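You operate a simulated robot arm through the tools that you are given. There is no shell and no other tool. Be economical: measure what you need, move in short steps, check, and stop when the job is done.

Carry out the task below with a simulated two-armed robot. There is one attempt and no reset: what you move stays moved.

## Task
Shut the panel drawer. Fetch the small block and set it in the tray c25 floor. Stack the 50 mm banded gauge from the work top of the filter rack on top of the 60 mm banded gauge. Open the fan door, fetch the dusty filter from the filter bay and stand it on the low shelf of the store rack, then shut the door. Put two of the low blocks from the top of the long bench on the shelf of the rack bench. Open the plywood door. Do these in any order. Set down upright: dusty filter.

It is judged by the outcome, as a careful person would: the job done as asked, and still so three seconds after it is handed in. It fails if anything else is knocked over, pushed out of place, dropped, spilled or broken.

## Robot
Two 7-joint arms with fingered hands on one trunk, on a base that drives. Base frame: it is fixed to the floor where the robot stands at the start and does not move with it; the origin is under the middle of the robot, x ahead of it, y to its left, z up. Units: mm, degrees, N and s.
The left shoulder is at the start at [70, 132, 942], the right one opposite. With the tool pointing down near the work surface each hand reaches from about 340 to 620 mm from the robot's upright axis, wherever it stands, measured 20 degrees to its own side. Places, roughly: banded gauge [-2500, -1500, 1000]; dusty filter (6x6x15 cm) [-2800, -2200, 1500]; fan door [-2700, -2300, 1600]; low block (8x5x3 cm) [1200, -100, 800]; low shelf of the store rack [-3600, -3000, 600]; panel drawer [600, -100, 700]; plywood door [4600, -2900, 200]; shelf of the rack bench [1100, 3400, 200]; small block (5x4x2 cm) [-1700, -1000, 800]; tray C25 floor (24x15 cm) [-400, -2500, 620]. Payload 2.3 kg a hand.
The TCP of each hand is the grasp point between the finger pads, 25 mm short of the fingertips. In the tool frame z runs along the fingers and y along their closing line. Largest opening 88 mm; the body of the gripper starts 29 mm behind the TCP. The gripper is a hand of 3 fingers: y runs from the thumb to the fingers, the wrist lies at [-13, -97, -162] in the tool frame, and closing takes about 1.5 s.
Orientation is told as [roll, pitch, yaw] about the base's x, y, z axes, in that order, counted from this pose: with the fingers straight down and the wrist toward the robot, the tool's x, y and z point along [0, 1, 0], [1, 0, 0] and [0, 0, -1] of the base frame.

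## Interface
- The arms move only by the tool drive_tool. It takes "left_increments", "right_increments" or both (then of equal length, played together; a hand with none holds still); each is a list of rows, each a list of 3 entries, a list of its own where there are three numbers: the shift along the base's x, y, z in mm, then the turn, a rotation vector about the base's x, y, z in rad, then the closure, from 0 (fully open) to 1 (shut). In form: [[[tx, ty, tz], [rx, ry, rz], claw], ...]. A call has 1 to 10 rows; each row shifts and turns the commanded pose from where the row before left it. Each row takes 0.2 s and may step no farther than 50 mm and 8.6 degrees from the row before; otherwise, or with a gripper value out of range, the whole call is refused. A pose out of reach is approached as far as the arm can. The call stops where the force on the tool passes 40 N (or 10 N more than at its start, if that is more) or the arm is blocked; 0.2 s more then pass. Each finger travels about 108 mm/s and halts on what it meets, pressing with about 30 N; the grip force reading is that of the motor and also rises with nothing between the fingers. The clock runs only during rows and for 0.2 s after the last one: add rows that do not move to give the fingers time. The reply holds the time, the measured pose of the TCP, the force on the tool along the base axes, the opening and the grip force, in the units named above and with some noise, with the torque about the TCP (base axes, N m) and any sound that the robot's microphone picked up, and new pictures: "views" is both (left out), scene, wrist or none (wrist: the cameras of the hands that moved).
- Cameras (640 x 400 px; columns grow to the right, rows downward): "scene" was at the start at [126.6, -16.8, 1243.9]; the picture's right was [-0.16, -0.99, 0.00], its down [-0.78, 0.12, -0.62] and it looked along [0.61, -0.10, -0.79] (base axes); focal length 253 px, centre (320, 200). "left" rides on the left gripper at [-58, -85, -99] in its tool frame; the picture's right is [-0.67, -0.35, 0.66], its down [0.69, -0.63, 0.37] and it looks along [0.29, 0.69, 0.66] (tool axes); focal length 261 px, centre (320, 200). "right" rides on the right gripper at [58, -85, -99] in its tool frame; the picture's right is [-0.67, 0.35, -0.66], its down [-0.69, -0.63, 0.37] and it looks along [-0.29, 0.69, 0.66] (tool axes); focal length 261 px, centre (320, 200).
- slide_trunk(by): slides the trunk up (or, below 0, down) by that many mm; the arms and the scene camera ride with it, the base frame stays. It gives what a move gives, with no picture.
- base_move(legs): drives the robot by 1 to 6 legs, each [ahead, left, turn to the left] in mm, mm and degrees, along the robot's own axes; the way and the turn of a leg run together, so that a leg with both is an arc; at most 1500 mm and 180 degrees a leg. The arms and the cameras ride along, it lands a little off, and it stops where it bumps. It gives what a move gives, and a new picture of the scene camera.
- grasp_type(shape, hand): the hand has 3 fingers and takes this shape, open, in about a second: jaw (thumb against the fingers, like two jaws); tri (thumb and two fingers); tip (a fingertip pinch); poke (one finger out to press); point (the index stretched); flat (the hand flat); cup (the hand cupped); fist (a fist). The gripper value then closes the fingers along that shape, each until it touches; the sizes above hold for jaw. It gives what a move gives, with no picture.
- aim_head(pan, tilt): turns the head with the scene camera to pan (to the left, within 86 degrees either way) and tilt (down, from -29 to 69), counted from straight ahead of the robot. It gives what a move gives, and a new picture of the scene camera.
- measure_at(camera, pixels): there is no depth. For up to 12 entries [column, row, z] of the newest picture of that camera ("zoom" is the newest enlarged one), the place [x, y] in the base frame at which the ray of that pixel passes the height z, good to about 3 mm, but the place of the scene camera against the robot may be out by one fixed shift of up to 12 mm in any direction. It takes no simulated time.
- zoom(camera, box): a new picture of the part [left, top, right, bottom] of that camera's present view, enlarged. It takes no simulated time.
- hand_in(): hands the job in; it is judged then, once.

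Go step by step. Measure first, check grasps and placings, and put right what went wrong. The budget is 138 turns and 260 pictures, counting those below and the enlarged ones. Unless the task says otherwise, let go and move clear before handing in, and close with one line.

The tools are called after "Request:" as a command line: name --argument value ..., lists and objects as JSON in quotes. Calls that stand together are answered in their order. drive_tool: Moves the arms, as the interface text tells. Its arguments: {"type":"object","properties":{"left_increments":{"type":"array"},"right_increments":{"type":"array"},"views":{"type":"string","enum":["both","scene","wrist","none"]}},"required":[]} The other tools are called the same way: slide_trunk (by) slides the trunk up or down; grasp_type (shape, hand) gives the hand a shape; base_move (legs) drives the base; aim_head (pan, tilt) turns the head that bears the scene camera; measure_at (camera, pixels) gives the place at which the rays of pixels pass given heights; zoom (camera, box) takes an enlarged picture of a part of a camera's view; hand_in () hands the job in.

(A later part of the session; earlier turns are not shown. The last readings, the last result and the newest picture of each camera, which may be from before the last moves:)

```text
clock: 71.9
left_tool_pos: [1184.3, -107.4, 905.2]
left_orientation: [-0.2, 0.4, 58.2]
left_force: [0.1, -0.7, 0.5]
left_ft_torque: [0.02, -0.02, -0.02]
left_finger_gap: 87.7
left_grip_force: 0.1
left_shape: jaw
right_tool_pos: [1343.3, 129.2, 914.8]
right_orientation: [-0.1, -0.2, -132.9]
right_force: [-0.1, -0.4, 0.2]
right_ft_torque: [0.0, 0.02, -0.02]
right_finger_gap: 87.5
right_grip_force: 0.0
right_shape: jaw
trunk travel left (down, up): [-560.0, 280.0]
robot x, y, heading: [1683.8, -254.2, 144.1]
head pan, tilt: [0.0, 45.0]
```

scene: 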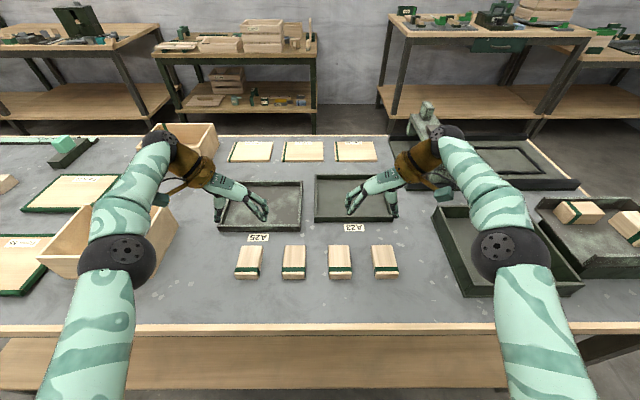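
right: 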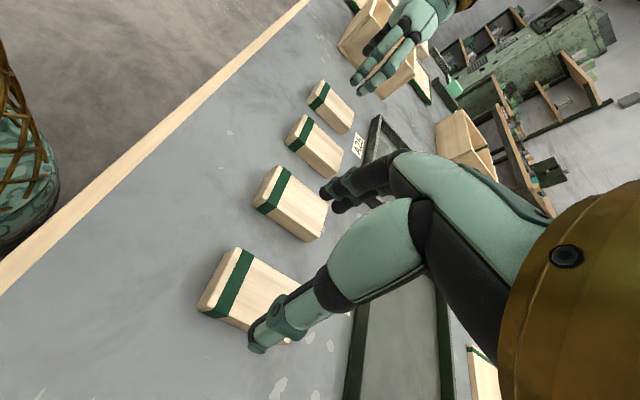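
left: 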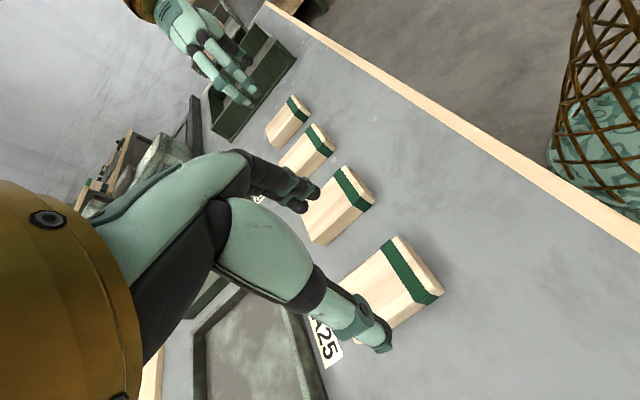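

Wrist and scene measurements agree within ~6 mm. Aligning over the blocks, descending and closing.

Request:
drive_tool --left_increments '[[[19.3, -9.7, 0], [0, 0, -0.023], 0], [[19.3, -9.7, 0], [0, 0, -0.023], 0], [[19.4, -9.6, 0], [0, 0, -0.022], 0], [[0, 0, -19], [0, 0, 0], 0], [[0, 0, -19], [0, 0, 0], 0], [[0, 0, -19], [0, 0, 0], 0], [[0, 0, -19], [0, 0, 0], 0]]' --right_increments '[[[25.6, -7.3, 0], [0, 0, 0.042], 0], [[25.7, -7.3, 0], [0, 0, 0.042], 0], [[25.7, -7.4, 0], [0, 0, 0.042], 0], [[0, 0, -21.5], [0, 0, 0], 0], [[0, 0, -21.5], [0, 0, 0], 0], [[0, 0, -21.5], [0, 0, 0], 0], [[0, 0, -21.3], [0, 0, 0], 0]]' --views "both"

```text
clock: 73.5
left_tool_pos: [1241.4, -137.5, 830.4]
left_orientation: [-0.1, 0.4, 54.3]
left_force: [-0.9, -0.8, 0.5]
left_ft_torque: [-0.03, -0.02, -0.02]
left_finger_gap: 87.5
left_grip_force: 0.1
left_shape: jaw
right_tool_pos: [1420.0, 106.6, 828.0]
right_orientation: [0.1, -0.1, -125.6]
right_force: [0.2, -1.0, 0.5]
right_ft_torque: [0.01, 0.0, 0.0]
right_finger_gap: 87.7
right_grip_force: 0.1
right_shape: jaw
trunk travel left (down, up): [-560.0, 280.0]
robot x, y, heading: [1683.1, -258.2, 144.1]
head pan, tilt: [0.0, 45.0]
```

scene: 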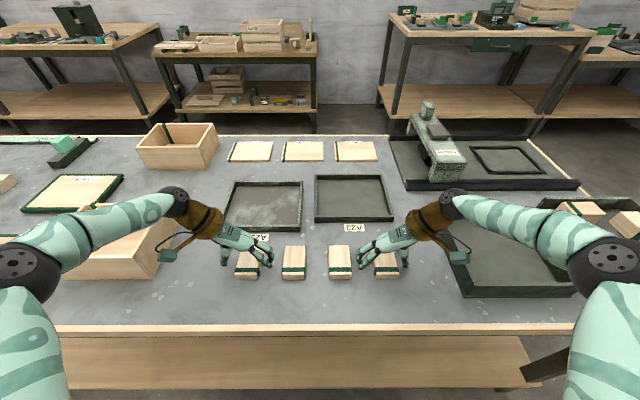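
right: 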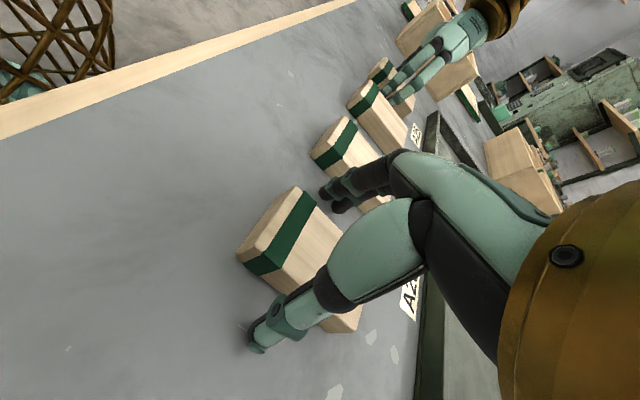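
left: 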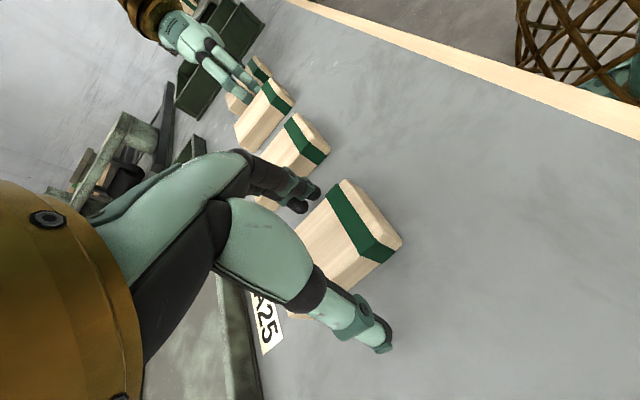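

Both hands straddle their blocks cleanly. Closing and lifting.

Request:
drive_tool --left_increments '[[[0, 0, 0], [0, 0, 0], 1], [[0, 0, 0], [0, 0, 0], 1], [[0, 0, 0], [0, 0, 0], 1], [[0, 0, 0], [0, 0, 0], 1], [[0, 0, 0], [0, 0, 0], 1], [[0, 0, 20], [0, 0, 0], 1], [[0, 0, 20], [0, 0, 0], 1], [[0, 0, 20], [0, 0, 0], 1], [[0, 0, 20], [0, 0, 0], 1], [[0, 0, 20], [0, 0, 0], 1]]' --right_increments '[[[0, 0, 0], [0, 0, 0], 1], [[0, 0, 0], [0, 0, 0], 1], [[0, 0, 0], [0, 0, 0], 1], [[0, 0, 0], [0, 0, 0], 1], [[0, 0, 0], [0, 0, 0], 1], [[0, 0, 20], [0, 0, 0], 1], [[0, 0, 20], [0, 0, 0], 1], [[0, 0, 20], [0, 0, 0], 1], [[0, 0, 20], [0, 0, 0], 1], [[0, 0, 20], [0, 0, 0], 1]]' --views "both"

```text
clock: 75.7
left_tool_pos: [1241.1, -136.2, 930.6]
left_orientation: [-0.3, 0.4, 54.3]
left_force: [-0.2, -0.2, -0.4]
left_ft_torque: [-0.01, 0.0, 0.0]
left_finger_gap: 41.9
left_grip_force: 29.9
left_shape: jaw
right_tool_pos: [1420.8, 105.2, 928.8]
right_orientation: [0.0, -0.1, -125.7]
right_force: [0.0, 0.4, -1.6]
right_ft_torque: [-0.03, -0.01, -0.01]
right_finger_gap: 41.6
right_grip_force: 30.3
right_shape: jaw
trunk travel left (down, up): [-560.0, 280.0]
robot x, y, heading: [1683.2, -253.4, 144.0]
head pan, tilt: [0.0, 45.0]
```

scene: 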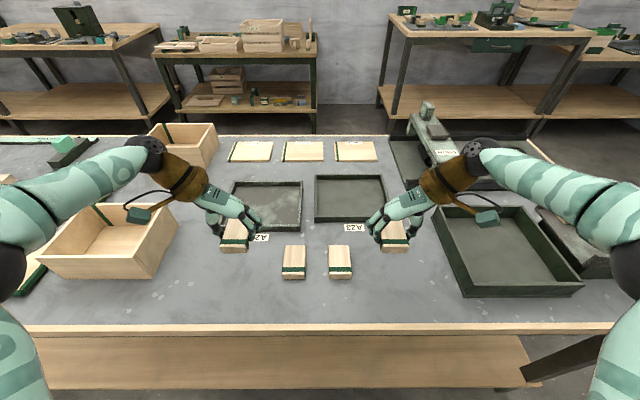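
right: 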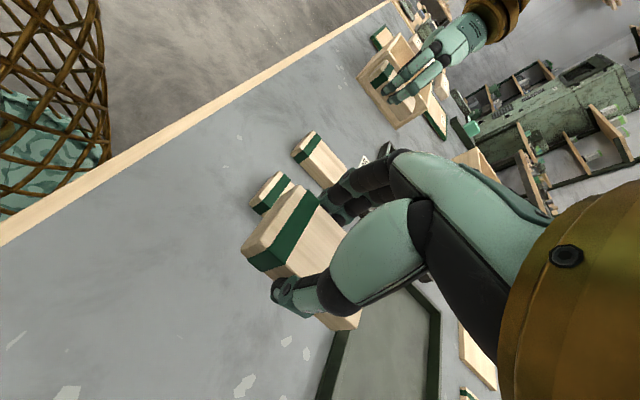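
left: 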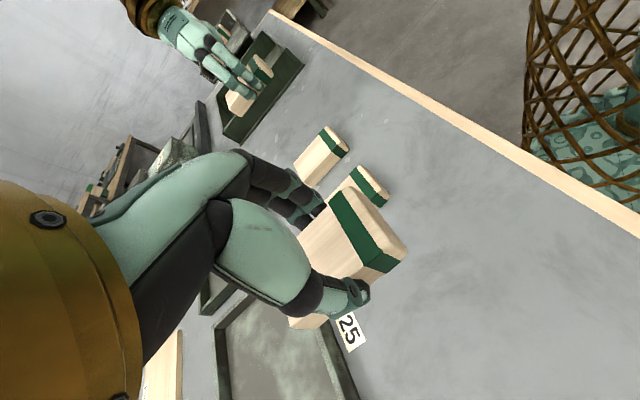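

Both blocks are gripped (gap ~42 mm) and clear. I'll back off and drive round the end of the long bench to the rack bench.

Request:
base_move --legs '[[-450, 0, 0], [0, -1486, 0], [1500, 0, 0], [450, 0, 0], [0, -800, 0]]'

Request:
aim_head --pan 0 --tilt 35

```text
clock: 98.5
left_tool_pos: [1320.5, 2545.4, 929.7]
left_orientation: [-0.2, 0.4, 57.0]
left_force: [0.3, 0.4, -0.1]
left_ft_torque: [-0.02, 0.05, -0.01]
left_finger_gap: 41.6
left_grip_force: 30.2
left_shape: jaw
right_tool_pos: [1488.0, 2793.5, 927.1]
right_orientation: [0.0, 0.1, -123.0]
right_force: [0.0, -0.4, -0.4]
right_ft_torque: [0.0, -0.04, 0.01]
right_finger_gap: 41.9
right_grip_force: 29.9
right_shape: jaw
trunk travel left (down, up): [-560.0, 280.0]
robot x, y, heading: [1767.5, 2443.2, 146.6]
head pan, tilt: [0.0, 45.0]
```

scene: 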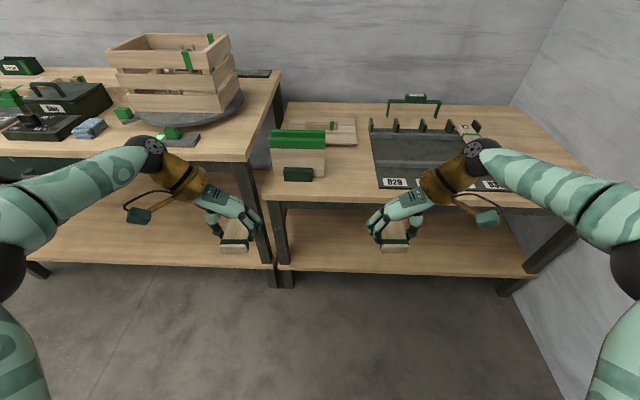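

```text
clock: 99.2
left_tool_pos: [1320.4, 2544.4, 929.7]
left_orientation: [-0.2, 0.3, 56.9]
left_force: [-0.9, 0.1, 0.1]
left_ft_torque: [-0.01, 0.0, 0.0]
left_finger_gap: 41.8
left_grip_force: 30.3
left_shape: jaw
right_tool_pos: [1487.2, 2794.1, 928.4]
right_orientation: [0.0, -0.1, -123.1]
right_force: [0.4, -0.3, -0.1]
right_ft_torque: [0.03, -0.01, -0.01]
right_finger_gap: 41.7
right_grip_force: 29.9
right_shape: jaw
trunk travel left (down, up): [-560.0, 280.0]
robot x, y, heading: [1762.2, 2444.0, 146.5]
head pan, tilt: [0.0, 35.0]
```

scene: 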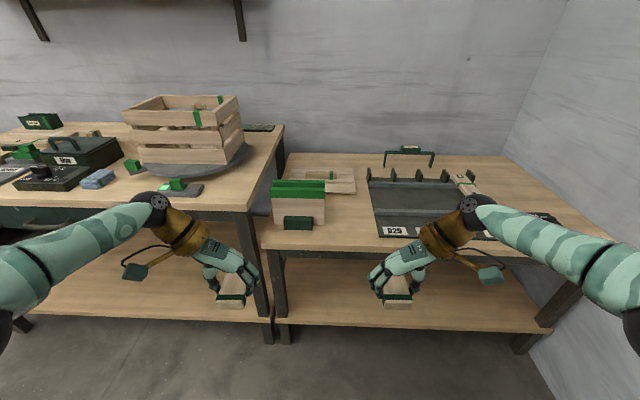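

Request:
measure_at --camera "scene" --pixels '[[285, 325, 200], [535, 331, 200], [283, 325, 230], [272, 250, 800], [272, 250, 760], [272, 250, 720], [285, 344, 0], [525, 352, 0], [550, 262, 760], [300, 257, 200], [520, 262, 200]]'

Request:
zoom --camera "scene" --box '[240, 200, 600, 380]'

```text
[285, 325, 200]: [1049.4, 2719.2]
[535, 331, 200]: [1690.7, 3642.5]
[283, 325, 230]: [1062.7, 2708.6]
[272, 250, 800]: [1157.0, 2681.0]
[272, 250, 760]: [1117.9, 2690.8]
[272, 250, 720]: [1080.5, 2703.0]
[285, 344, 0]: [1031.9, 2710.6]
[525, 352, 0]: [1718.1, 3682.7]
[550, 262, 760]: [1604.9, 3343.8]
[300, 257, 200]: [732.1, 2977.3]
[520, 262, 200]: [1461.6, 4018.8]
```

```text
1.78 times, centred on (420, 290) of scene
```

zoom: 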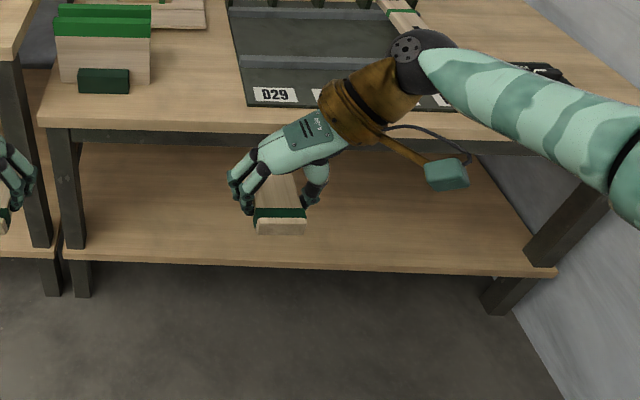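

The rack bench runs from about (1049,2719) to (1690,3642), shelf edge at z≈200. I'll square up to it, lower the trunk, and look.

Request:
base_move --legs '[[0, -330, 0], [0, 0, -2.5]]'

Request:
slide_trunk --by -550

Request:
aim_head --pan 0 --tilt 25

```text
clock: 101.8
left_tool_pos: [1508.2, 2843.6, 929.8]
left_orientation: [-0.2, 0.4, 54.7]
left_force: [-0.3, 0.8, 0.1]
left_ft_torque: [-0.01, 0.01, 0.01]
left_finger_gap: 41.8
left_grip_force: 29.8
left_shape: jaw
right_tool_pos: [1684.8, 3084.5, 927.5]
right_orientation: [0.1, 0.0, -125.4]
right_force: [-0.2, -0.1, 0.2]
right_ft_torque: [0.01, -0.02, 0.0]
right_finger_gap: 41.9
right_grip_force: 30.6
right_shape: jaw
trunk travel left (down, up): [-560.0, 280.0]
robot x, y, heading: [1952.8, 2723.3, 144.4]
head pan, tilt: [0.0, 35.0]
```

scene: 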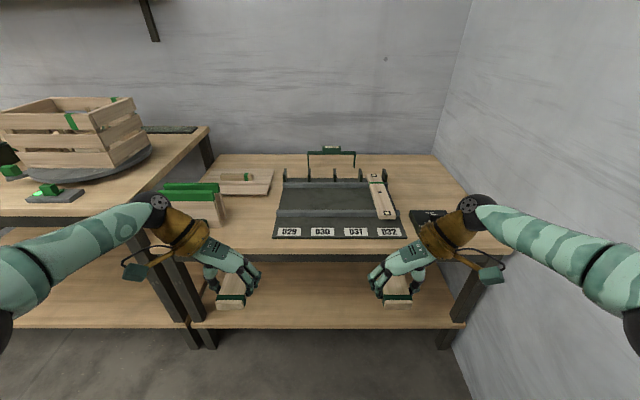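

```text
refused: -550 is not a number from -400 to 400
```

```text
clock: 102.5
left_tool_pos: [1508.2, 2842.8, 929.8]
left_orientation: [-0.1, 0.4, 54.6]
left_force: [-0.8, -0.1, -1.1]
left_ft_torque: [0.02, -0.01, 0.0]
left_finger_gap: 41.7
left_grip_force: 30.4
left_shape: jaw
right_tool_pos: [1685.7, 3084.7, 927.6]
right_orientation: [0.0, 0.0, -125.4]
right_force: [-0.2, -0.5, -0.2]
right_ft_torque: [0.02, 0.01, -0.02]
right_finger_gap: 41.5
right_grip_force: 30.0
right_shape: jaw
trunk travel left (down, up): [-560.0, 280.0]
robot x, y, heading: [1953.0, 2723.6, 144.3]
head pan, tilt: [0.0, 25.0]
```

scene: 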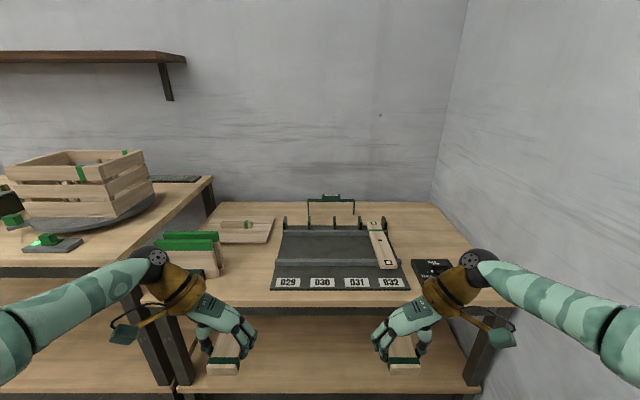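

Request:
slide_trunk --by -400

Request:
slide_trunk --by -150

Request:
aim_head --pan 0 --tilt 30

```text
clock: 106.4
left_tool_pos: [1509.5, 2843.8, 528.9]
left_orientation: [-0.2, 0.4, 54.6]
left_force: [0.3, 0.0, -0.7]
left_ft_torque: [0.0, 0.01, -0.01]
left_finger_gap: 41.7
left_grip_force: 30.4
left_shape: jaw
right_tool_pos: [1685.5, 3085.7, 527.5]
right_orientation: [0.0, 0.0, -125.3]
right_force: [0.2, 0.3, -0.8]
right_ft_torque: [0.02, 0.0, -0.03]
right_finger_gap: 41.7
right_grip_force: 30.2
right_shape: jaw
trunk travel left (down, up): [-160.0, 680.0]
robot x, y, heading: [1954.7, 2719.1, 144.6]
head pan, tilt: [0.0, 25.0]
```

```text
clock: 108.1
left_tool_pos: [1507.8, 2843.5, 379.2]
left_orientation: [-0.2, 0.4, 54.6]
left_force: [0.6, 0.6, 0.3]
left_ft_torque: [-0.02, 0.02, 0.02]
left_finger_gap: 41.8
left_grip_force: 30.2
left_shape: jaw
right_tool_pos: [1686.0, 3085.1, 377.8]
right_orientation: [0.0, 0.0, -125.2]
right_force: [-0.3, -0.4, 0.1]
right_ft_torque: [-0.01, 0.02, 0.01]
right_finger_gap: 42.0
right_grip_force: 29.8
right_shape: jaw
trunk travel left (down, up): [-10.0, 830.0]
robot x, y, heading: [1949.9, 2722.6, 144.1]
head pan, tilt: [0.0, 25.0]
```

```text
clock: 108.8
left_tool_pos: [1508.1, 2845.3, 379.9]
left_orientation: [-0.2, 0.5, 54.6]
left_force: [-0.3, -0.9, 0.2]
left_ft_torque: [0.0, -0.01, 0.0]
left_finger_gap: 41.8
left_grip_force: 30.5
left_shape: jaw
right_tool_pos: [1684.6, 3084.9, 378.0]
right_orientation: [0.0, 0.0, -125.3]
right_force: [-0.9, 1.0, -0.1]
right_ft_torque: [0.02, -0.03, 0.0]
right_finger_gap: 41.8
right_grip_force: 30.2
right_shape: jaw
trunk travel left (down, up): [-10.0, 830.0]
robot x, y, heading: [1949.6, 2724.3, 144.2]
head pan, tilt: [0.0, 30.0]
```

scene: 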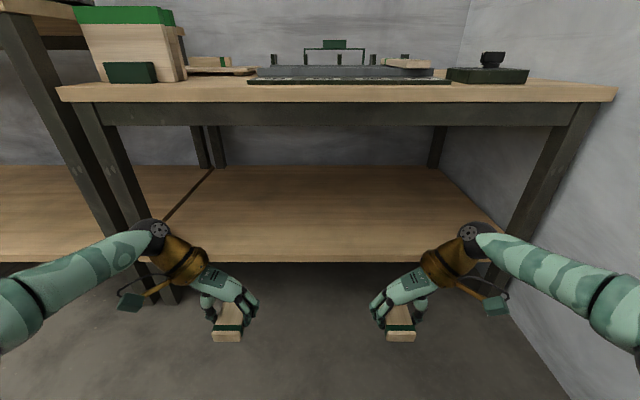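

Request:
measure_at --camera "scene" --pixels '[[320, 258, 200], [320, 258, 220], [320, 258, 180], [320, 263, 200], [250, 167, 200], [320, 102, 750], [150, 258, 200], [490, 262, 200]]'

```text
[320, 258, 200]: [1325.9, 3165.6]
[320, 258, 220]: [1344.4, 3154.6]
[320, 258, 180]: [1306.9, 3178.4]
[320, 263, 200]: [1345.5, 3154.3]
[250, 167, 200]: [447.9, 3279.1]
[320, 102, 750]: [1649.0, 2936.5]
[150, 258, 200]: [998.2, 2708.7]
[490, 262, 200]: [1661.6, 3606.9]
```

Shelf edge is at about z 200, clear and empty. Driving 380 mm in with the blocks high, then extending and lowering.

Request:
base_move --legs '[[380, 0, 0]]'

Request:
drive_tool --left_increments '[[[-16, 12, -20], [0, 0, 0], 1], [[-16, 12, -20], [0, 0, 0], 1], [[-16, 12, -20], [0, 0, 0], 1], [[0, 0, -20], [0, 0, 0], 1], [[0, 0, -20], [0, 0, 0], 1]]' --right_increments '[[[-16, 12, -20], [0, 0, 0], 1], [[-16, 12, -20], [0, 0, 0], 1], [[-16, 12, -20], [0, 0, 0], 1], [[0, 0, -20], [0, 0, 0], 1], [[0, 0, -20], [0, 0, 0], 1]]' --views "both"

```text
clock: 111.2
left_tool_pos: [1201.3, 3074.5, 380.1]
left_orientation: [-0.1, 0.4, 53.8]
left_force: [-0.4, -1.0, -1.0]
left_ft_torque: [-0.01, -0.01, -0.01]
left_finger_gap: 41.6
left_grip_force: 29.7
left_shape: jaw
right_tool_pos: [1381.5, 3312.3, 378.2]
right_orientation: [0.0, 0.1, -126.1]
right_force: [0.3, 0.5, 0.0]
right_ft_torque: [-0.02, -0.04, -0.01]
right_finger_gap: 41.6
right_grip_force: 29.9
right_shape: jaw
trunk travel left (down, up): [-10.0, 830.0]
robot x, y, heading: [1641.6, 2949.3, 143.6]
head pan, tilt: [0.0, 30.0]
```

scene: 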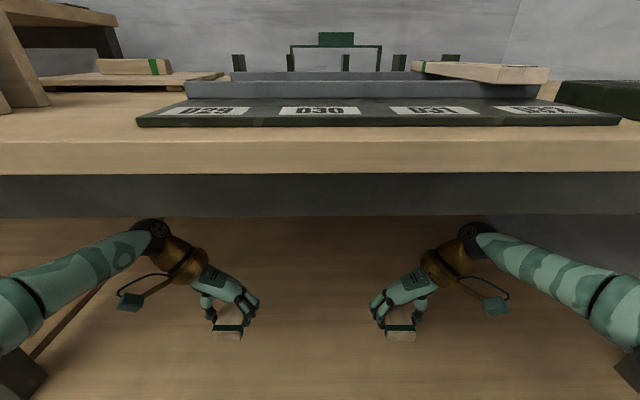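

```text
clock: 112.4
left_tool_pos: [1154.4, 3110.1, 281.1]
left_orientation: [-0.1, 0.3, 53.8]
left_force: [0.2, -1.1, 2.2]
left_ft_torque: [0.0, -0.01, 0.0]
left_finger_gap: 41.7
left_grip_force: 29.7
left_shape: jaw
right_tool_pos: [1333.9, 3350.1, 278.7]
right_orientation: [-0.1, -0.1, -126.1]
right_force: [-0.5, -0.2, 0.0]
right_ft_torque: [0.01, -0.01, 0.01]
right_finger_gap: 41.7
right_grip_force: 29.8
right_shape: jaw
trunk travel left (down, up): [-10.0, 830.0]
robot x, y, heading: [1639.1, 2950.7, 143.4]
head pan, tilt: [0.0, 30.0]
```

scene: 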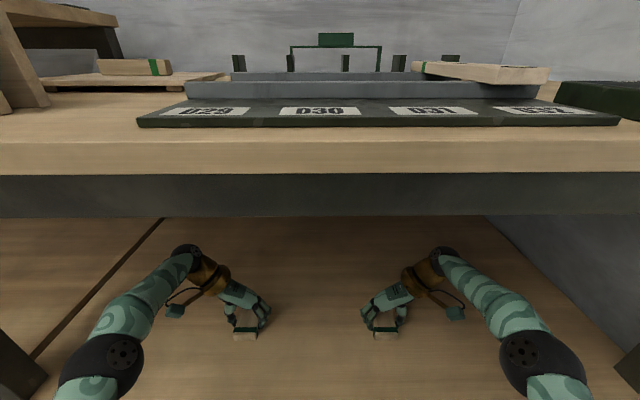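
right: 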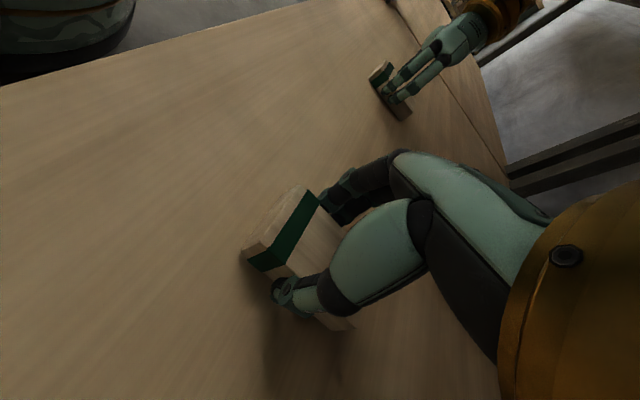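
left: 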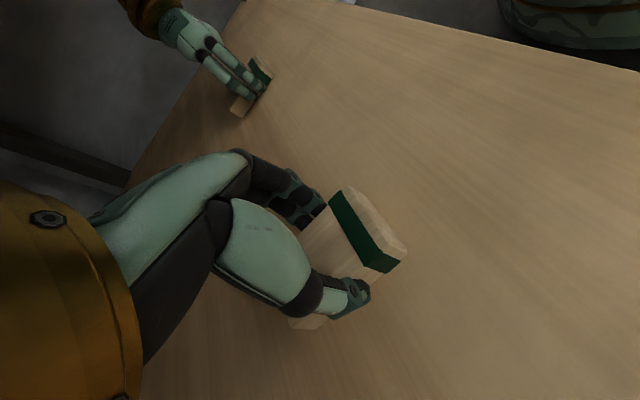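

Blocks are well over the shelf. Lowering gently toward contact.

Request:
drive_tool --left_increments '[[[0, 0, -12], [0, 0, 0], 1], [[0, 0, -12], [0, 0, 0], 1], [[0, 0, -12], [0, 0, 0], 1], [[0, 0, -6], [0, 0, 0], 1], [[0, 0, -4], [0, 0, 0], 1], [[0, 0, -3], [0, 0, 0], 1]]' --right_increments '[[[0, 0, -12], [0, 0, 0], 1], [[0, 0, -12], [0, 0, 0], 1], [[0, 0, -12], [0, 0, 0], 1], [[0, 0, -6], [0, 0, 0], 1], [[0, 0, -3], [0, 0, 0], 1], [[0, 0, -2], [0, 0, 0], 1]]' --views "wrist"

```text
clock: 112.9
left_tool_pos: [1153.8, 3111.7, 278.2]
left_orientation: [1.3, -0.2, 54.0]
left_force: [3.7, -7.0, 35.2]
left_ft_torque: [-0.31, 0.06, -0.06]
left_finger_gap: 43.2
left_grip_force: 30.2
left_shape: jaw
right_tool_pos: [1333.2, 3348.8, 275.1]
right_orientation: [-1.5, -0.8, -126.3]
right_force: [5.9, 1.2, 28.8]
right_ft_torque: [0.36, -0.37, 0.05]
right_finger_gap: 42.7
right_grip_force: 30.6
right_shape: jaw
trunk travel left (down, up): [-10.0, 830.0]
robot x, y, heading: [1640.5, 2951.3, 143.5]
head pan, tilt: [0.0, 30.0]
stopped in row 2 (left hand): the force on the tool passed its limit at 44 N (the readings are from after the stop); the commanded pose is now the measured one
```

right: 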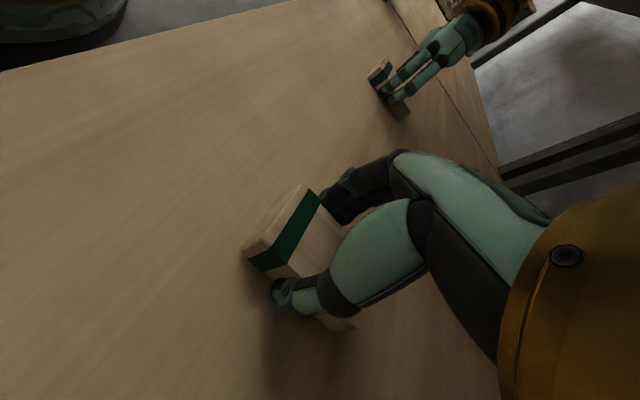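
left: 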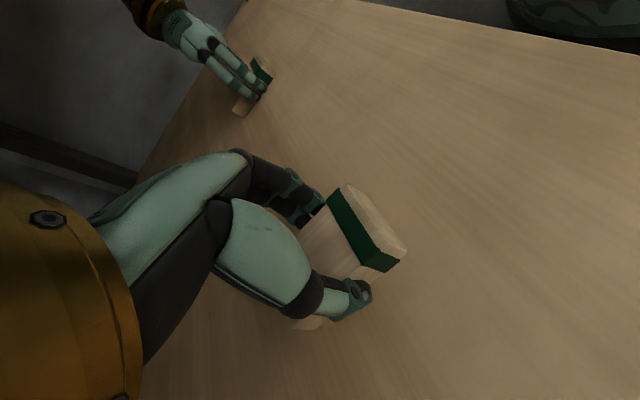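

Contact already at TCP z≈277, so the shelf is at about 248. Easing up slightly, opening and rising.

Request:
drive_tool --left_increments '[[[0, 0, 1], [0, 0, 0], 1], [[0, 0, 0], [0, 0, 0], 0.5], [[0, 0, 0], [0, 0, 0], 0], [[0, 0, 0], [0, 0, 0], 0], [[0, 0, 0], [0, 0, 0], 0], [[0, 0, 15], [0, 0, 0], 0], [[0, 0, 20], [0, 0, 0], 0], [[0, 0, 25], [0, 0, 0], 0]]' --right_increments '[[[0, 0, 1], [0, 0, 0], 1], [[0, 0, 0], [0, 0, 0], 0.5], [[0, 0, 0], [0, 0, 0], 0], [[0, 0, 0], [0, 0, 0], 0], [[0, 0, 0], [0, 0, 0], 0], [[0, 0, 15], [0, 0, 0], 0], [[0, 0, 20], [0, 0, 0], 0], [[0, 0, 25], [0, 0, 0], 0]]' --views "wrist"

```text
clock: 113.7
left_tool_pos: [1153.0, 3111.3, 274.2]
left_orientation: [1.0, -0.2, 54.4]
left_force: [-0.1, -3.3, 17.2]
left_ft_torque: [0.66, -0.41, -0.04]
left_finger_gap: 85.7
left_grip_force: 0.0
left_shape: jaw
right_tool_pos: [1330.0, 3348.7, 273.6]
right_orientation: [-1.1, -1.1, -126.4]
right_force: [1.7, -0.7, 14.2]
right_ft_torque: [-0.34, 0.31, 0.01]
right_finger_gap: 85.5
right_grip_force: 0.1
right_shape: jaw
trunk travel left (down, up): [-10.0, 830.0]
robot x, y, heading: [1640.2, 2943.7, 144.0]
head pan, tilt: [0.0, 30.0]
stopped in row 3 (right hand): the force on the tool passed its limit at 43 N (the readings are from after the stop); the commanded pose is now the measured one
```

right: 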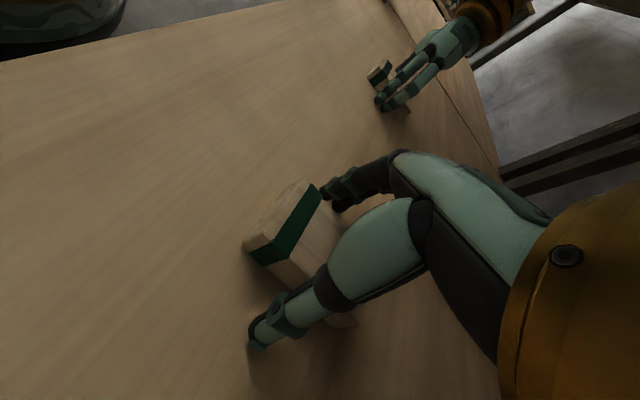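
left: 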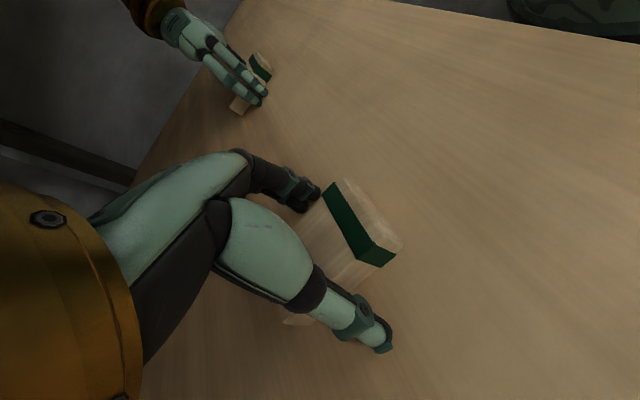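

Released; the fingertips press on the shelf a bit. Rising straight up, then backing out.

Request:
drive_tool --left_increments '[[[0, 0, 15], [0, 0, 0], 0], [[0, 0, 20], [0, 0, 0], 0], [[0, 0, 25], [0, 0, 0], 0], [[0, 0, 25], [0, 0, 0], 0]]' --right_increments '[[[0, 0, 15], [0, 0, 0], 0], [[0, 0, 20], [0, 0, 0], 0], [[0, 0, 25], [0, 0, 0], 0], [[0, 0, 25], [0, 0, 0], 0]]' --views "scene"

Request:
base_move --legs '[[-560, 0, 0]]'

```text
clock: 114.7
left_tool_pos: [1152.8, 3110.9, 355.0]
left_orientation: [0.4, 0.0, 54.1]
left_force: [0.5, -0.3, 0.3]
left_ft_torque: [-0.02, -0.05, -0.02]
left_finger_gap: 87.7
left_grip_force: 0.1
left_shape: jaw
right_tool_pos: [1329.0, 3349.9, 354.7]
right_orientation: [-0.6, -0.8, -126.3]
right_force: [-0.3, 0.4, 0.0]
right_ft_torque: [0.01, -0.01, 0.02]
right_finger_gap: 87.6
right_grip_force: 0.1
right_shape: jaw
trunk travel left (down, up): [-10.0, 830.0]
robot x, y, heading: [1640.3, 2948.2, 143.6]
head pan, tilt: [0.0, 30.0]
```

scene: 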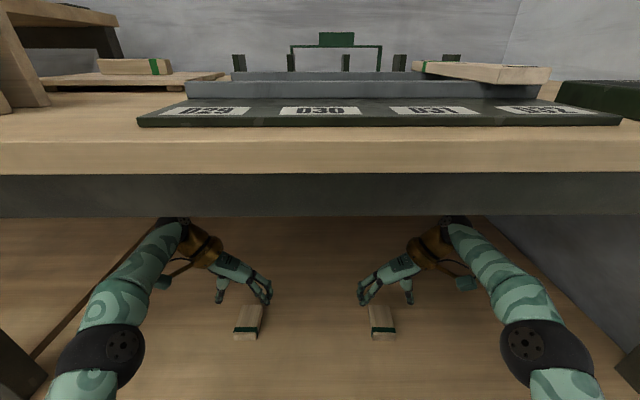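

```text
clock: 118.0
left_tool_pos: [1612.2, 2774.5, 357.5]
left_orientation: [0.4, 0.1, 54.1]
left_force: [-0.7, 0.2, -0.3]
left_ft_torque: [-0.01, 0.03, -0.01]
left_finger_gap: 87.6
left_grip_force: 0.1
left_shape: jaw
right_tool_pos: [1788.1, 3011.3, 353.7]
right_orientation: [-0.7, -0.8, -126.2]
right_force: [0.5, 0.2, -0.3]
right_ft_torque: [0.01, -0.01, 0.0]
right_finger_gap: 88.0
right_grip_force: 0.1
right_shape: jaw
trunk travel left (down, up): [-10.0, 830.0]
robot x, y, heading: [2098.9, 2614.9, 143.8]
head pan, tilt: [0.0, 30.0]
```

scene: 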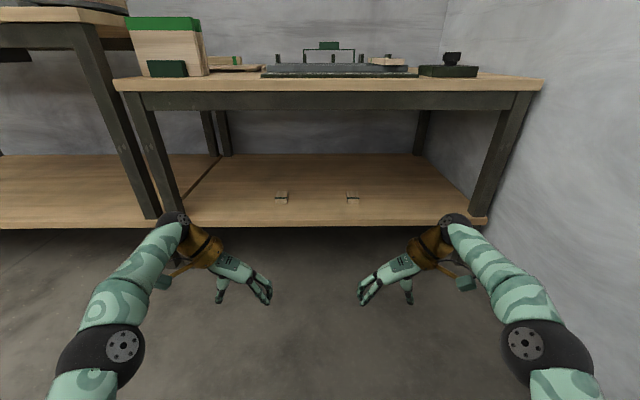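

Both blocks sit well on the shelf at (281,196) and (352,197). Next the plywood door: restore the hands' neutral yaw, raise the trunk, move into the open floor and turn around.

Request:
drive_tool --left_increments '[[[4, -3, 0], [0, 0, 0.15], 0], [[4, -3, 0], [0, 0, 0.15], 0], [[4, -3, 0], [0, 0, 0.15], 0], [[4, -3, 0], [0, 0, 0.15], 0], [[4, -3, 0], [0, 0, 0.15], 0], [[4, -3, 0], [0, 0, 0.15], 0], [[4, -3, 0], [0, 0, 0.15], 0], [[4, -3, 0], [0, 0, 0.15], 0], [[4, -3, 0], [0, 0, 0.15], 0], [[4, -3, 0], [0, 0, 0.15], 0]]' --right_increments '[[[4, -3, 0], [0, 0, -0.15], 0], [[4, -3, 0], [0, 0, -0.15], 0], [[4, -3, 0], [0, 0, -0.15], 0], [[4, -3, 0], [0, 0, -0.15], 0], [[4, -3, 0], [0, 0, -0.15], 0], [[4, -3, 0], [0, 0, -0.15], 0], [[4, -3, 0], [0, 0, -0.15], 0], [[4, -3, 0], [0, 0, -0.15], 0], [[4, -3, 0], [0, 0, -0.15], 0], [[4, -3, 0], [0, 0, -0.15], 0]]' --views "none"

Request:
slide_trunk --by 400

Request:
base_move --legs '[[0, 1045, 0], [0, 0, 176]]'

Request:
aim_head --pan -10 --tilt 15

```text
clock: 120.2
left_tool_pos: [1651.3, 2745.3, 356.7]
left_orientation: [0.3, -0.1, 140.2]
left_force: [0.1, 0.0, 0.3]
left_ft_torque: [-0.01, -0.01, 0.0]
left_finger_gap: 87.7
left_grip_force: 0.0
left_shape: jaw
right_tool_pos: [1827.9, 2982.2, 353.2]
right_orientation: [-0.6, -0.7, 147.6]
right_force: [0.9, -0.3, 0.3]
right_ft_torque: [0.0, -0.02, 0.03]
right_finger_gap: 87.9
right_grip_force: 0.2
right_shape: jaw
trunk travel left (down, up): [-10.0, 830.0]
robot x, y, heading: [2097.8, 2614.8, 143.5]
head pan, tilt: [0.0, 30.0]
```

```text
clock: 124.0
left_tool_pos: [1651.8, 2744.9, 755.5]
left_orientation: [0.4, 0.0, 139.9]
left_force: [-0.2, 0.6, 0.8]
left_ft_torque: [0.01, -0.03, -0.01]
left_finger_gap: 88.0
left_grip_force: 0.0
left_shape: jaw
right_tool_pos: [1827.2, 2981.5, 753.8]
right_orientation: [-0.6, -0.8, 147.8]
right_force: [0.1, 0.0, 0.1]
right_ft_torque: [0.01, 0.01, -0.01]
right_finger_gap: 87.9
right_grip_force: 0.0
right_shape: jaw
trunk travel left (down, up): [-410.0, 430.0]
robot x, y, heading: [2096.7, 2616.6, 143.8]
head pan, tilt: [0.0, 30.0]
```

```text
clock: 136.6
left_tool_pos: [1925.5, 1607.6, 755.2]
left_orientation: [0.3, 0.0, -43.5]
left_force: [-0.4, -0.3, 0.4]
left_ft_torque: [-0.02, -0.02, 0.04]
left_finger_gap: 87.8
left_grip_force: 0.1
left_shape: jaw
right_tool_pos: [1734.9, 1380.8, 753.0]
right_orientation: [-0.6, -0.9, -35.6]
right_force: [-0.2, 0.4, 0.9]
right_ft_torque: [-0.01, 0.02, 0.02]
right_finger_gap: 87.8
right_grip_force: 0.2
right_shape: jaw
trunk travel left (down, up): [-410.0, 430.0]
robot x, y, heading: [1484.1, 1765.8, -39.8]
head pan, tilt: [0.0, 30.0]
```

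scene: 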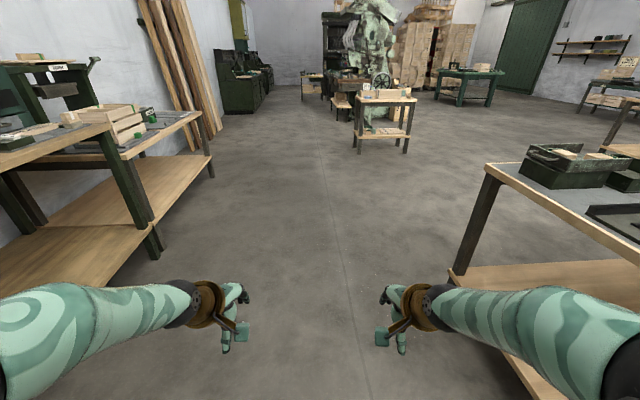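

```text
clock: 137.3
left_tool_pos: [1924.7, 1608.1, 755.4]
left_orientation: [0.4, 0.0, -43.4]
left_force: [0.5, 1.5, -0.7]
left_ft_torque: [0.0, 0.01, 0.0]
left_finger_gap: 87.8
left_grip_force: 0.0
left_shape: jaw
right_tool_pos: [1734.0, 1380.1, 753.2]
right_orientation: [-0.5, -0.7, -35.7]
right_force: [-0.3, 0.0, -0.7]
right_ft_torque: [-0.04, -0.01, -0.01]
right_finger_gap: 87.8
right_grip_force: 0.0
right_shape: jaw
trunk travel left (down, up): [-410.0, 430.0]
robot x, y, heading: [1484.9, 1770.5, -39.7]
head pan, tilt: [-10.0, 15.0]
```

scene: 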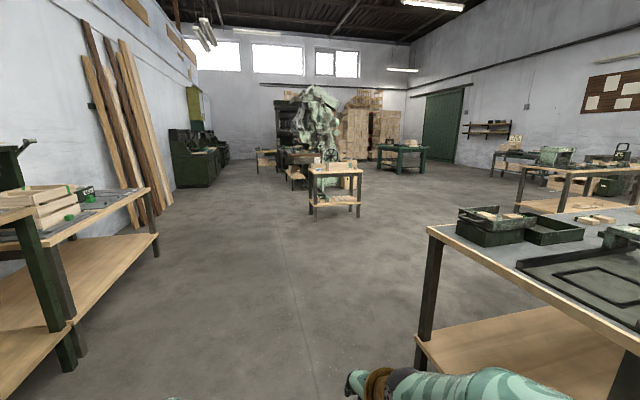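

Request:
zoom --camera "scene" --box '[240, 80, 480, 230]'

Request:
base_move --legs '[[1300, 0, 0], [700, 0, 0]]'

Request:
zoom --camera "scene" --box '[200, 60, 640, 330]'

```text
2.67 times, centred on (360, 155) of scene
```

zoom: 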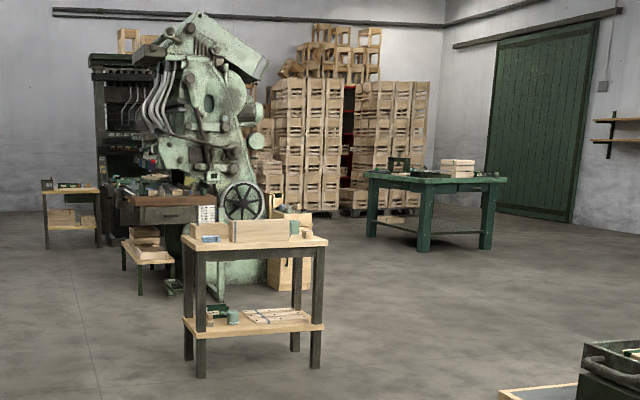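

```text
clock: 147.2
left_tool_pos: [3450.3, 356.3, 755.1]
left_orientation: [0.4, 0.1, -42.8]
left_force: [0.2, -0.7, -0.3]
left_ft_torque: [-0.03, -0.01, 0.0]
left_finger_gap: 88.0
left_grip_force: 0.0
left_shape: jaw
right_tool_pos: [3261.8, 126.8, 753.4]
right_orientation: [-0.7, -0.7, -35.0]
right_force: [-0.1, -0.1, 0.0]
right_ft_torque: [-0.05, -0.01, -0.02]
right_finger_gap: 87.6
right_grip_force: 0.0
right_shape: jaw
trunk travel left (down, up): [-410.0, 430.0]
robot x, y, heading: [3007.6, 512.9, -39.2]
head pan, tilt: [-10.0, 15.0]
```

scene: 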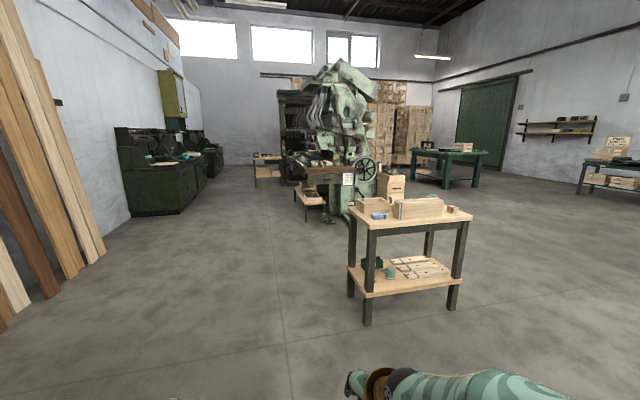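

```text
1.45 times, centred on (420, 195) of scene
```

zoom: 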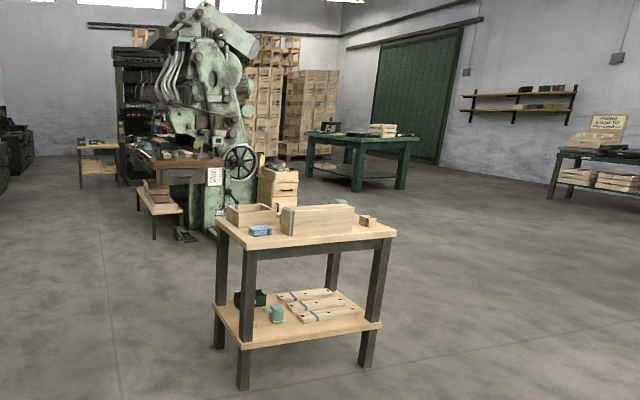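

The plywood cabinet is the wooden box at (392,187) by the machine. I'll measure the layout around it.

Request:
measure_at --camera "scene" --pixels '[[367, 324, 0], [453, 312, 0], [351, 296, 0], [430, 258, 0], [380, 200, 0], [405, 203, 0], [380, 175, 450], [405, 177, 450], [445, 188, 0], [416, 175, 0]]'

Request:
zoom --camera "scene" --box '[340, 140, 460, 215]'

```text
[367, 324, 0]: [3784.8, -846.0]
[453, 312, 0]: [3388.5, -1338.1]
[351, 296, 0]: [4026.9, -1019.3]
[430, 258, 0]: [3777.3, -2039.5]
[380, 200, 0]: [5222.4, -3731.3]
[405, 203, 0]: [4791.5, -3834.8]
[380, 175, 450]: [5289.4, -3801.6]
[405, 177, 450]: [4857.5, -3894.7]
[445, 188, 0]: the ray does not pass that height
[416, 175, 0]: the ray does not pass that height
```

```text
5.33 times, centred on (400, 178) of scene
```

zoom: 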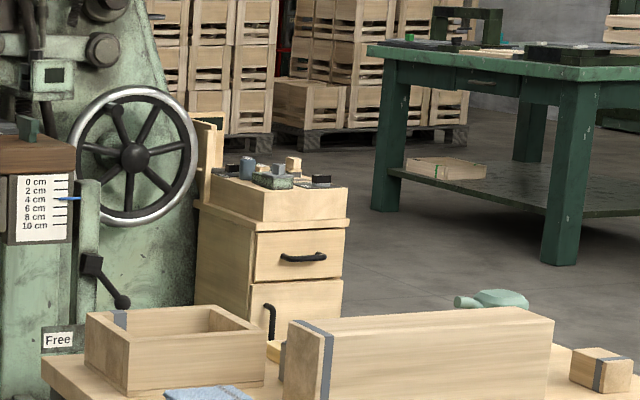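

Door with vertical handle is below a drawer on the cabinet's front. I'll go around the right of the small bench and look again.

Request:
base_move --legs '[[0, -1500, 0], [0, -550, 0], [1400, 0, 0]]'

Request:
aim_head --pan 0 --tilt 20

```text
clock: 164.1
left_tool_pos: [3261.4, -2136.9, 754.1]
left_orientation: [0.4, -0.1, -42.8]
left_force: [0.2, 0.3, -0.1]
left_ft_torque: [0.01, 0.01, 0.0]
left_finger_gap: 87.9
left_grip_force: 0.1
left_shape: jaw
right_tool_pos: [3072.9, -2366.7, 753.9]
right_orientation: [-0.6, -0.8, -35.0]
right_force: [0.3, 0.4, 0.1]
right_ft_torque: [0.02, 0.0, 0.01]
right_finger_gap: 87.7
right_grip_force: 0.1
right_shape: jaw
trunk travel left (down, up): [-410.0, 430.0]
robot x, y, heading: [2819.8, -1984.3, -39.3]
head pan, tilt: [-10.0, 15.0]
```

scene: 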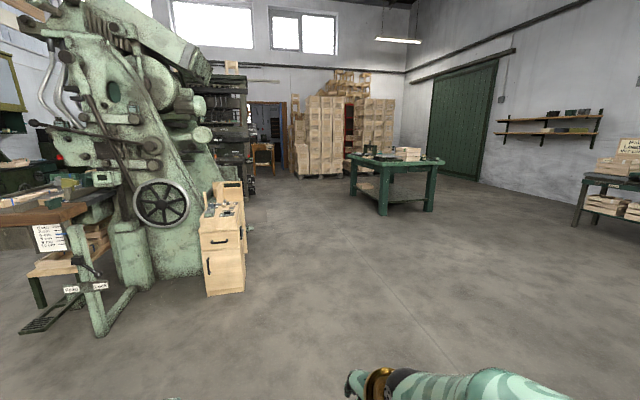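

```text
clock: 164.8
left_tool_pos: [3261.9, -2138.3, 755.4]
left_orientation: [0.3, 0.0, -42.9]
left_force: [-0.3, 0.1, 0.0]
left_ft_torque: [0.01, 0.02, 0.01]
left_finger_gap: 87.9
left_grip_force: 0.1
left_shape: jaw
right_tool_pos: [3072.8, -2366.7, 754.4]
right_orientation: [-0.6, -0.8, -35.0]
right_force: [-0.1, 0.2, -0.6]
right_ft_torque: [-0.01, -0.02, 0.01]
right_finger_gap: 87.4
right_grip_force: 0.0
right_shape: jaw
trunk travel left (down, up): [-410.0, 430.0]
robot x, y, heading: [2819.7, -1980.4, -39.1]
head pan, tilt: [0.0, 20.0]
```

scene: 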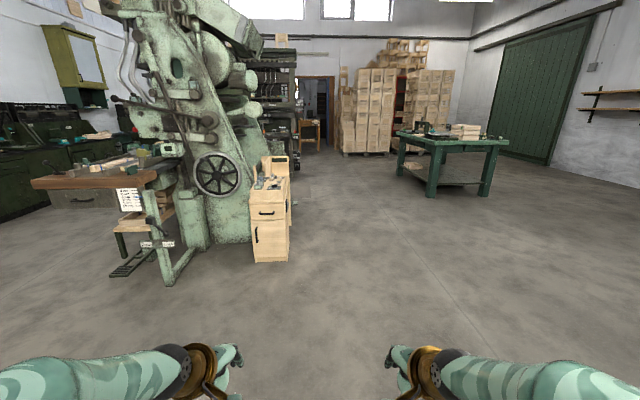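

The cabinet front now faces me at (270,230). Measuring its base and handle.

Request:
zoom --camera "scene" --box '[224, 140, 320, 280]'

Request:
measure_at --camera "scene" --pixels '[[254, 262, 0], [288, 261, 0], [174, 285, 0], [432, 195, 0], [291, 225, 0]]'

```text
2.86 times, centred on (272, 210) of scene
```

zoom: 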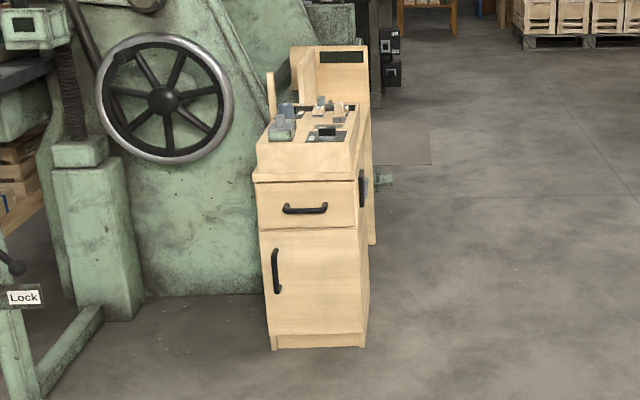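

```text
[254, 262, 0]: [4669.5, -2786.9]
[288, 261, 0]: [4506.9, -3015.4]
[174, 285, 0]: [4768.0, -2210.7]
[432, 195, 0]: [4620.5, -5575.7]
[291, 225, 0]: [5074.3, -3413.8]
```

Front centre is at about (4588,-2901), facing me at heading -35.5; handle on its left, hinge right. I'll drive up square to it, lower the trunk and look close.

Request:
base_move --legs '[[0, 0, 3.6], [1300, 180, 0]]'

Request:
slide_trunk --by -350

Request:
aim_head --pan 0 --tilt 35

```text
clock: 171.7
left_tool_pos: [4393.7, -2734.7, 754.1]
left_orientation: [0.4, 0.0, -41.1]
left_force: [-0.1, -0.9, -0.7]
left_ft_torque: [0.0, -0.02, 0.02]
left_finger_gap: 87.9
left_grip_force: 0.0
left_shape: jaw
right_tool_pos: [4211.5, -2968.2, 753.8]
right_orientation: [-0.7, -0.8, -33.2]
right_force: [1.1, 0.3, -0.1]
right_ft_torque: [-0.05, 0.01, 0.01]
right_finger_gap: 87.9
right_grip_force: 0.0
right_shape: jaw
trunk travel left (down, up): [-410.0, 430.0]
robot x, y, heading: [3945.5, -2593.2, -37.4]
head pan, tilt: [0.0, 20.0]
```

scene: 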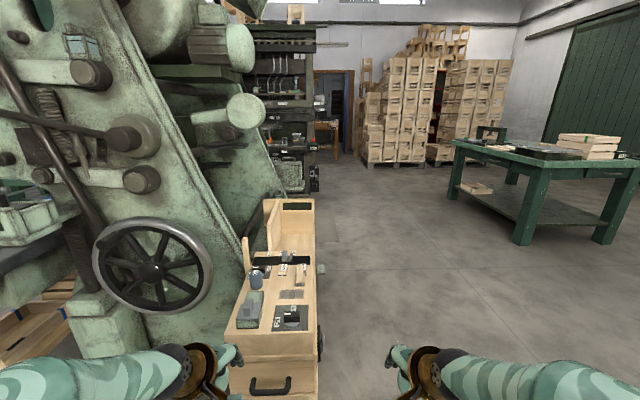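

```text
clock: 175.1
left_tool_pos: [4393.3, -2734.2, 405.6]
left_orientation: [0.3, 0.0, -41.1]
left_force: [-0.1, 0.4, -0.4]
left_ft_torque: [-0.05, 0.0, -0.02]
left_finger_gap: 87.9
left_grip_force: 0.0
left_shape: jaw
right_tool_pos: [4211.1, -2968.3, 402.2]
right_orientation: [-0.5, -0.8, -33.3]
right_force: [1.4, 0.1, 0.0]
right_ft_torque: [-0.01, 0.02, 0.03]
right_finger_gap: 87.9
right_grip_force: 0.0
right_shape: jaw
trunk travel left (down, up): [-60.0, 780.0]
robot x, y, heading: [3945.4, -2592.2, -37.4]
head pan, tilt: [0.0, 20.0]
```

```text
clock: 175.9
left_tool_pos: [4394.4, -2733.9, 406.2]
left_orientation: [0.4, -0.1, -41.0]
left_force: [-0.4, 0.1, -0.1]
left_ft_torque: [-0.01, -0.01, 0.01]
left_finger_gap: 88.0
left_grip_force: 0.0
left_shape: jaw
right_tool_pos: [4212.2, -2967.3, 403.1]
right_orientation: [-0.6, -0.9, -33.3]
right_force: [0.3, -0.7, -0.1]
right_ft_torque: [0.0, -0.02, 0.02]
right_finger_gap: 87.7
right_grip_force: 0.0
right_shape: jaw
trunk travel left (down, up): [-60.0, 780.0]
robot x, y, heading: [3951.5, -2590.3, -37.2]
head pan, tilt: [0.0, 35.0]
```

scene: 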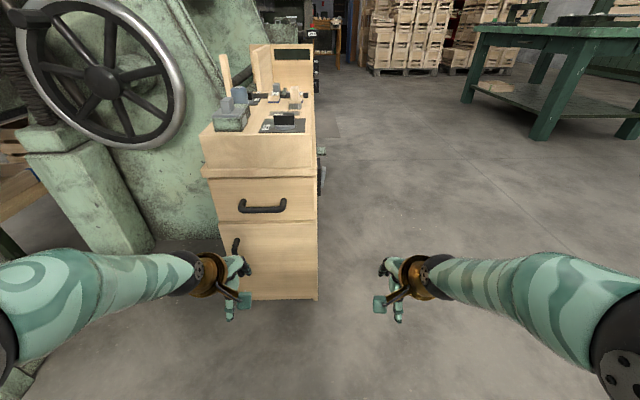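

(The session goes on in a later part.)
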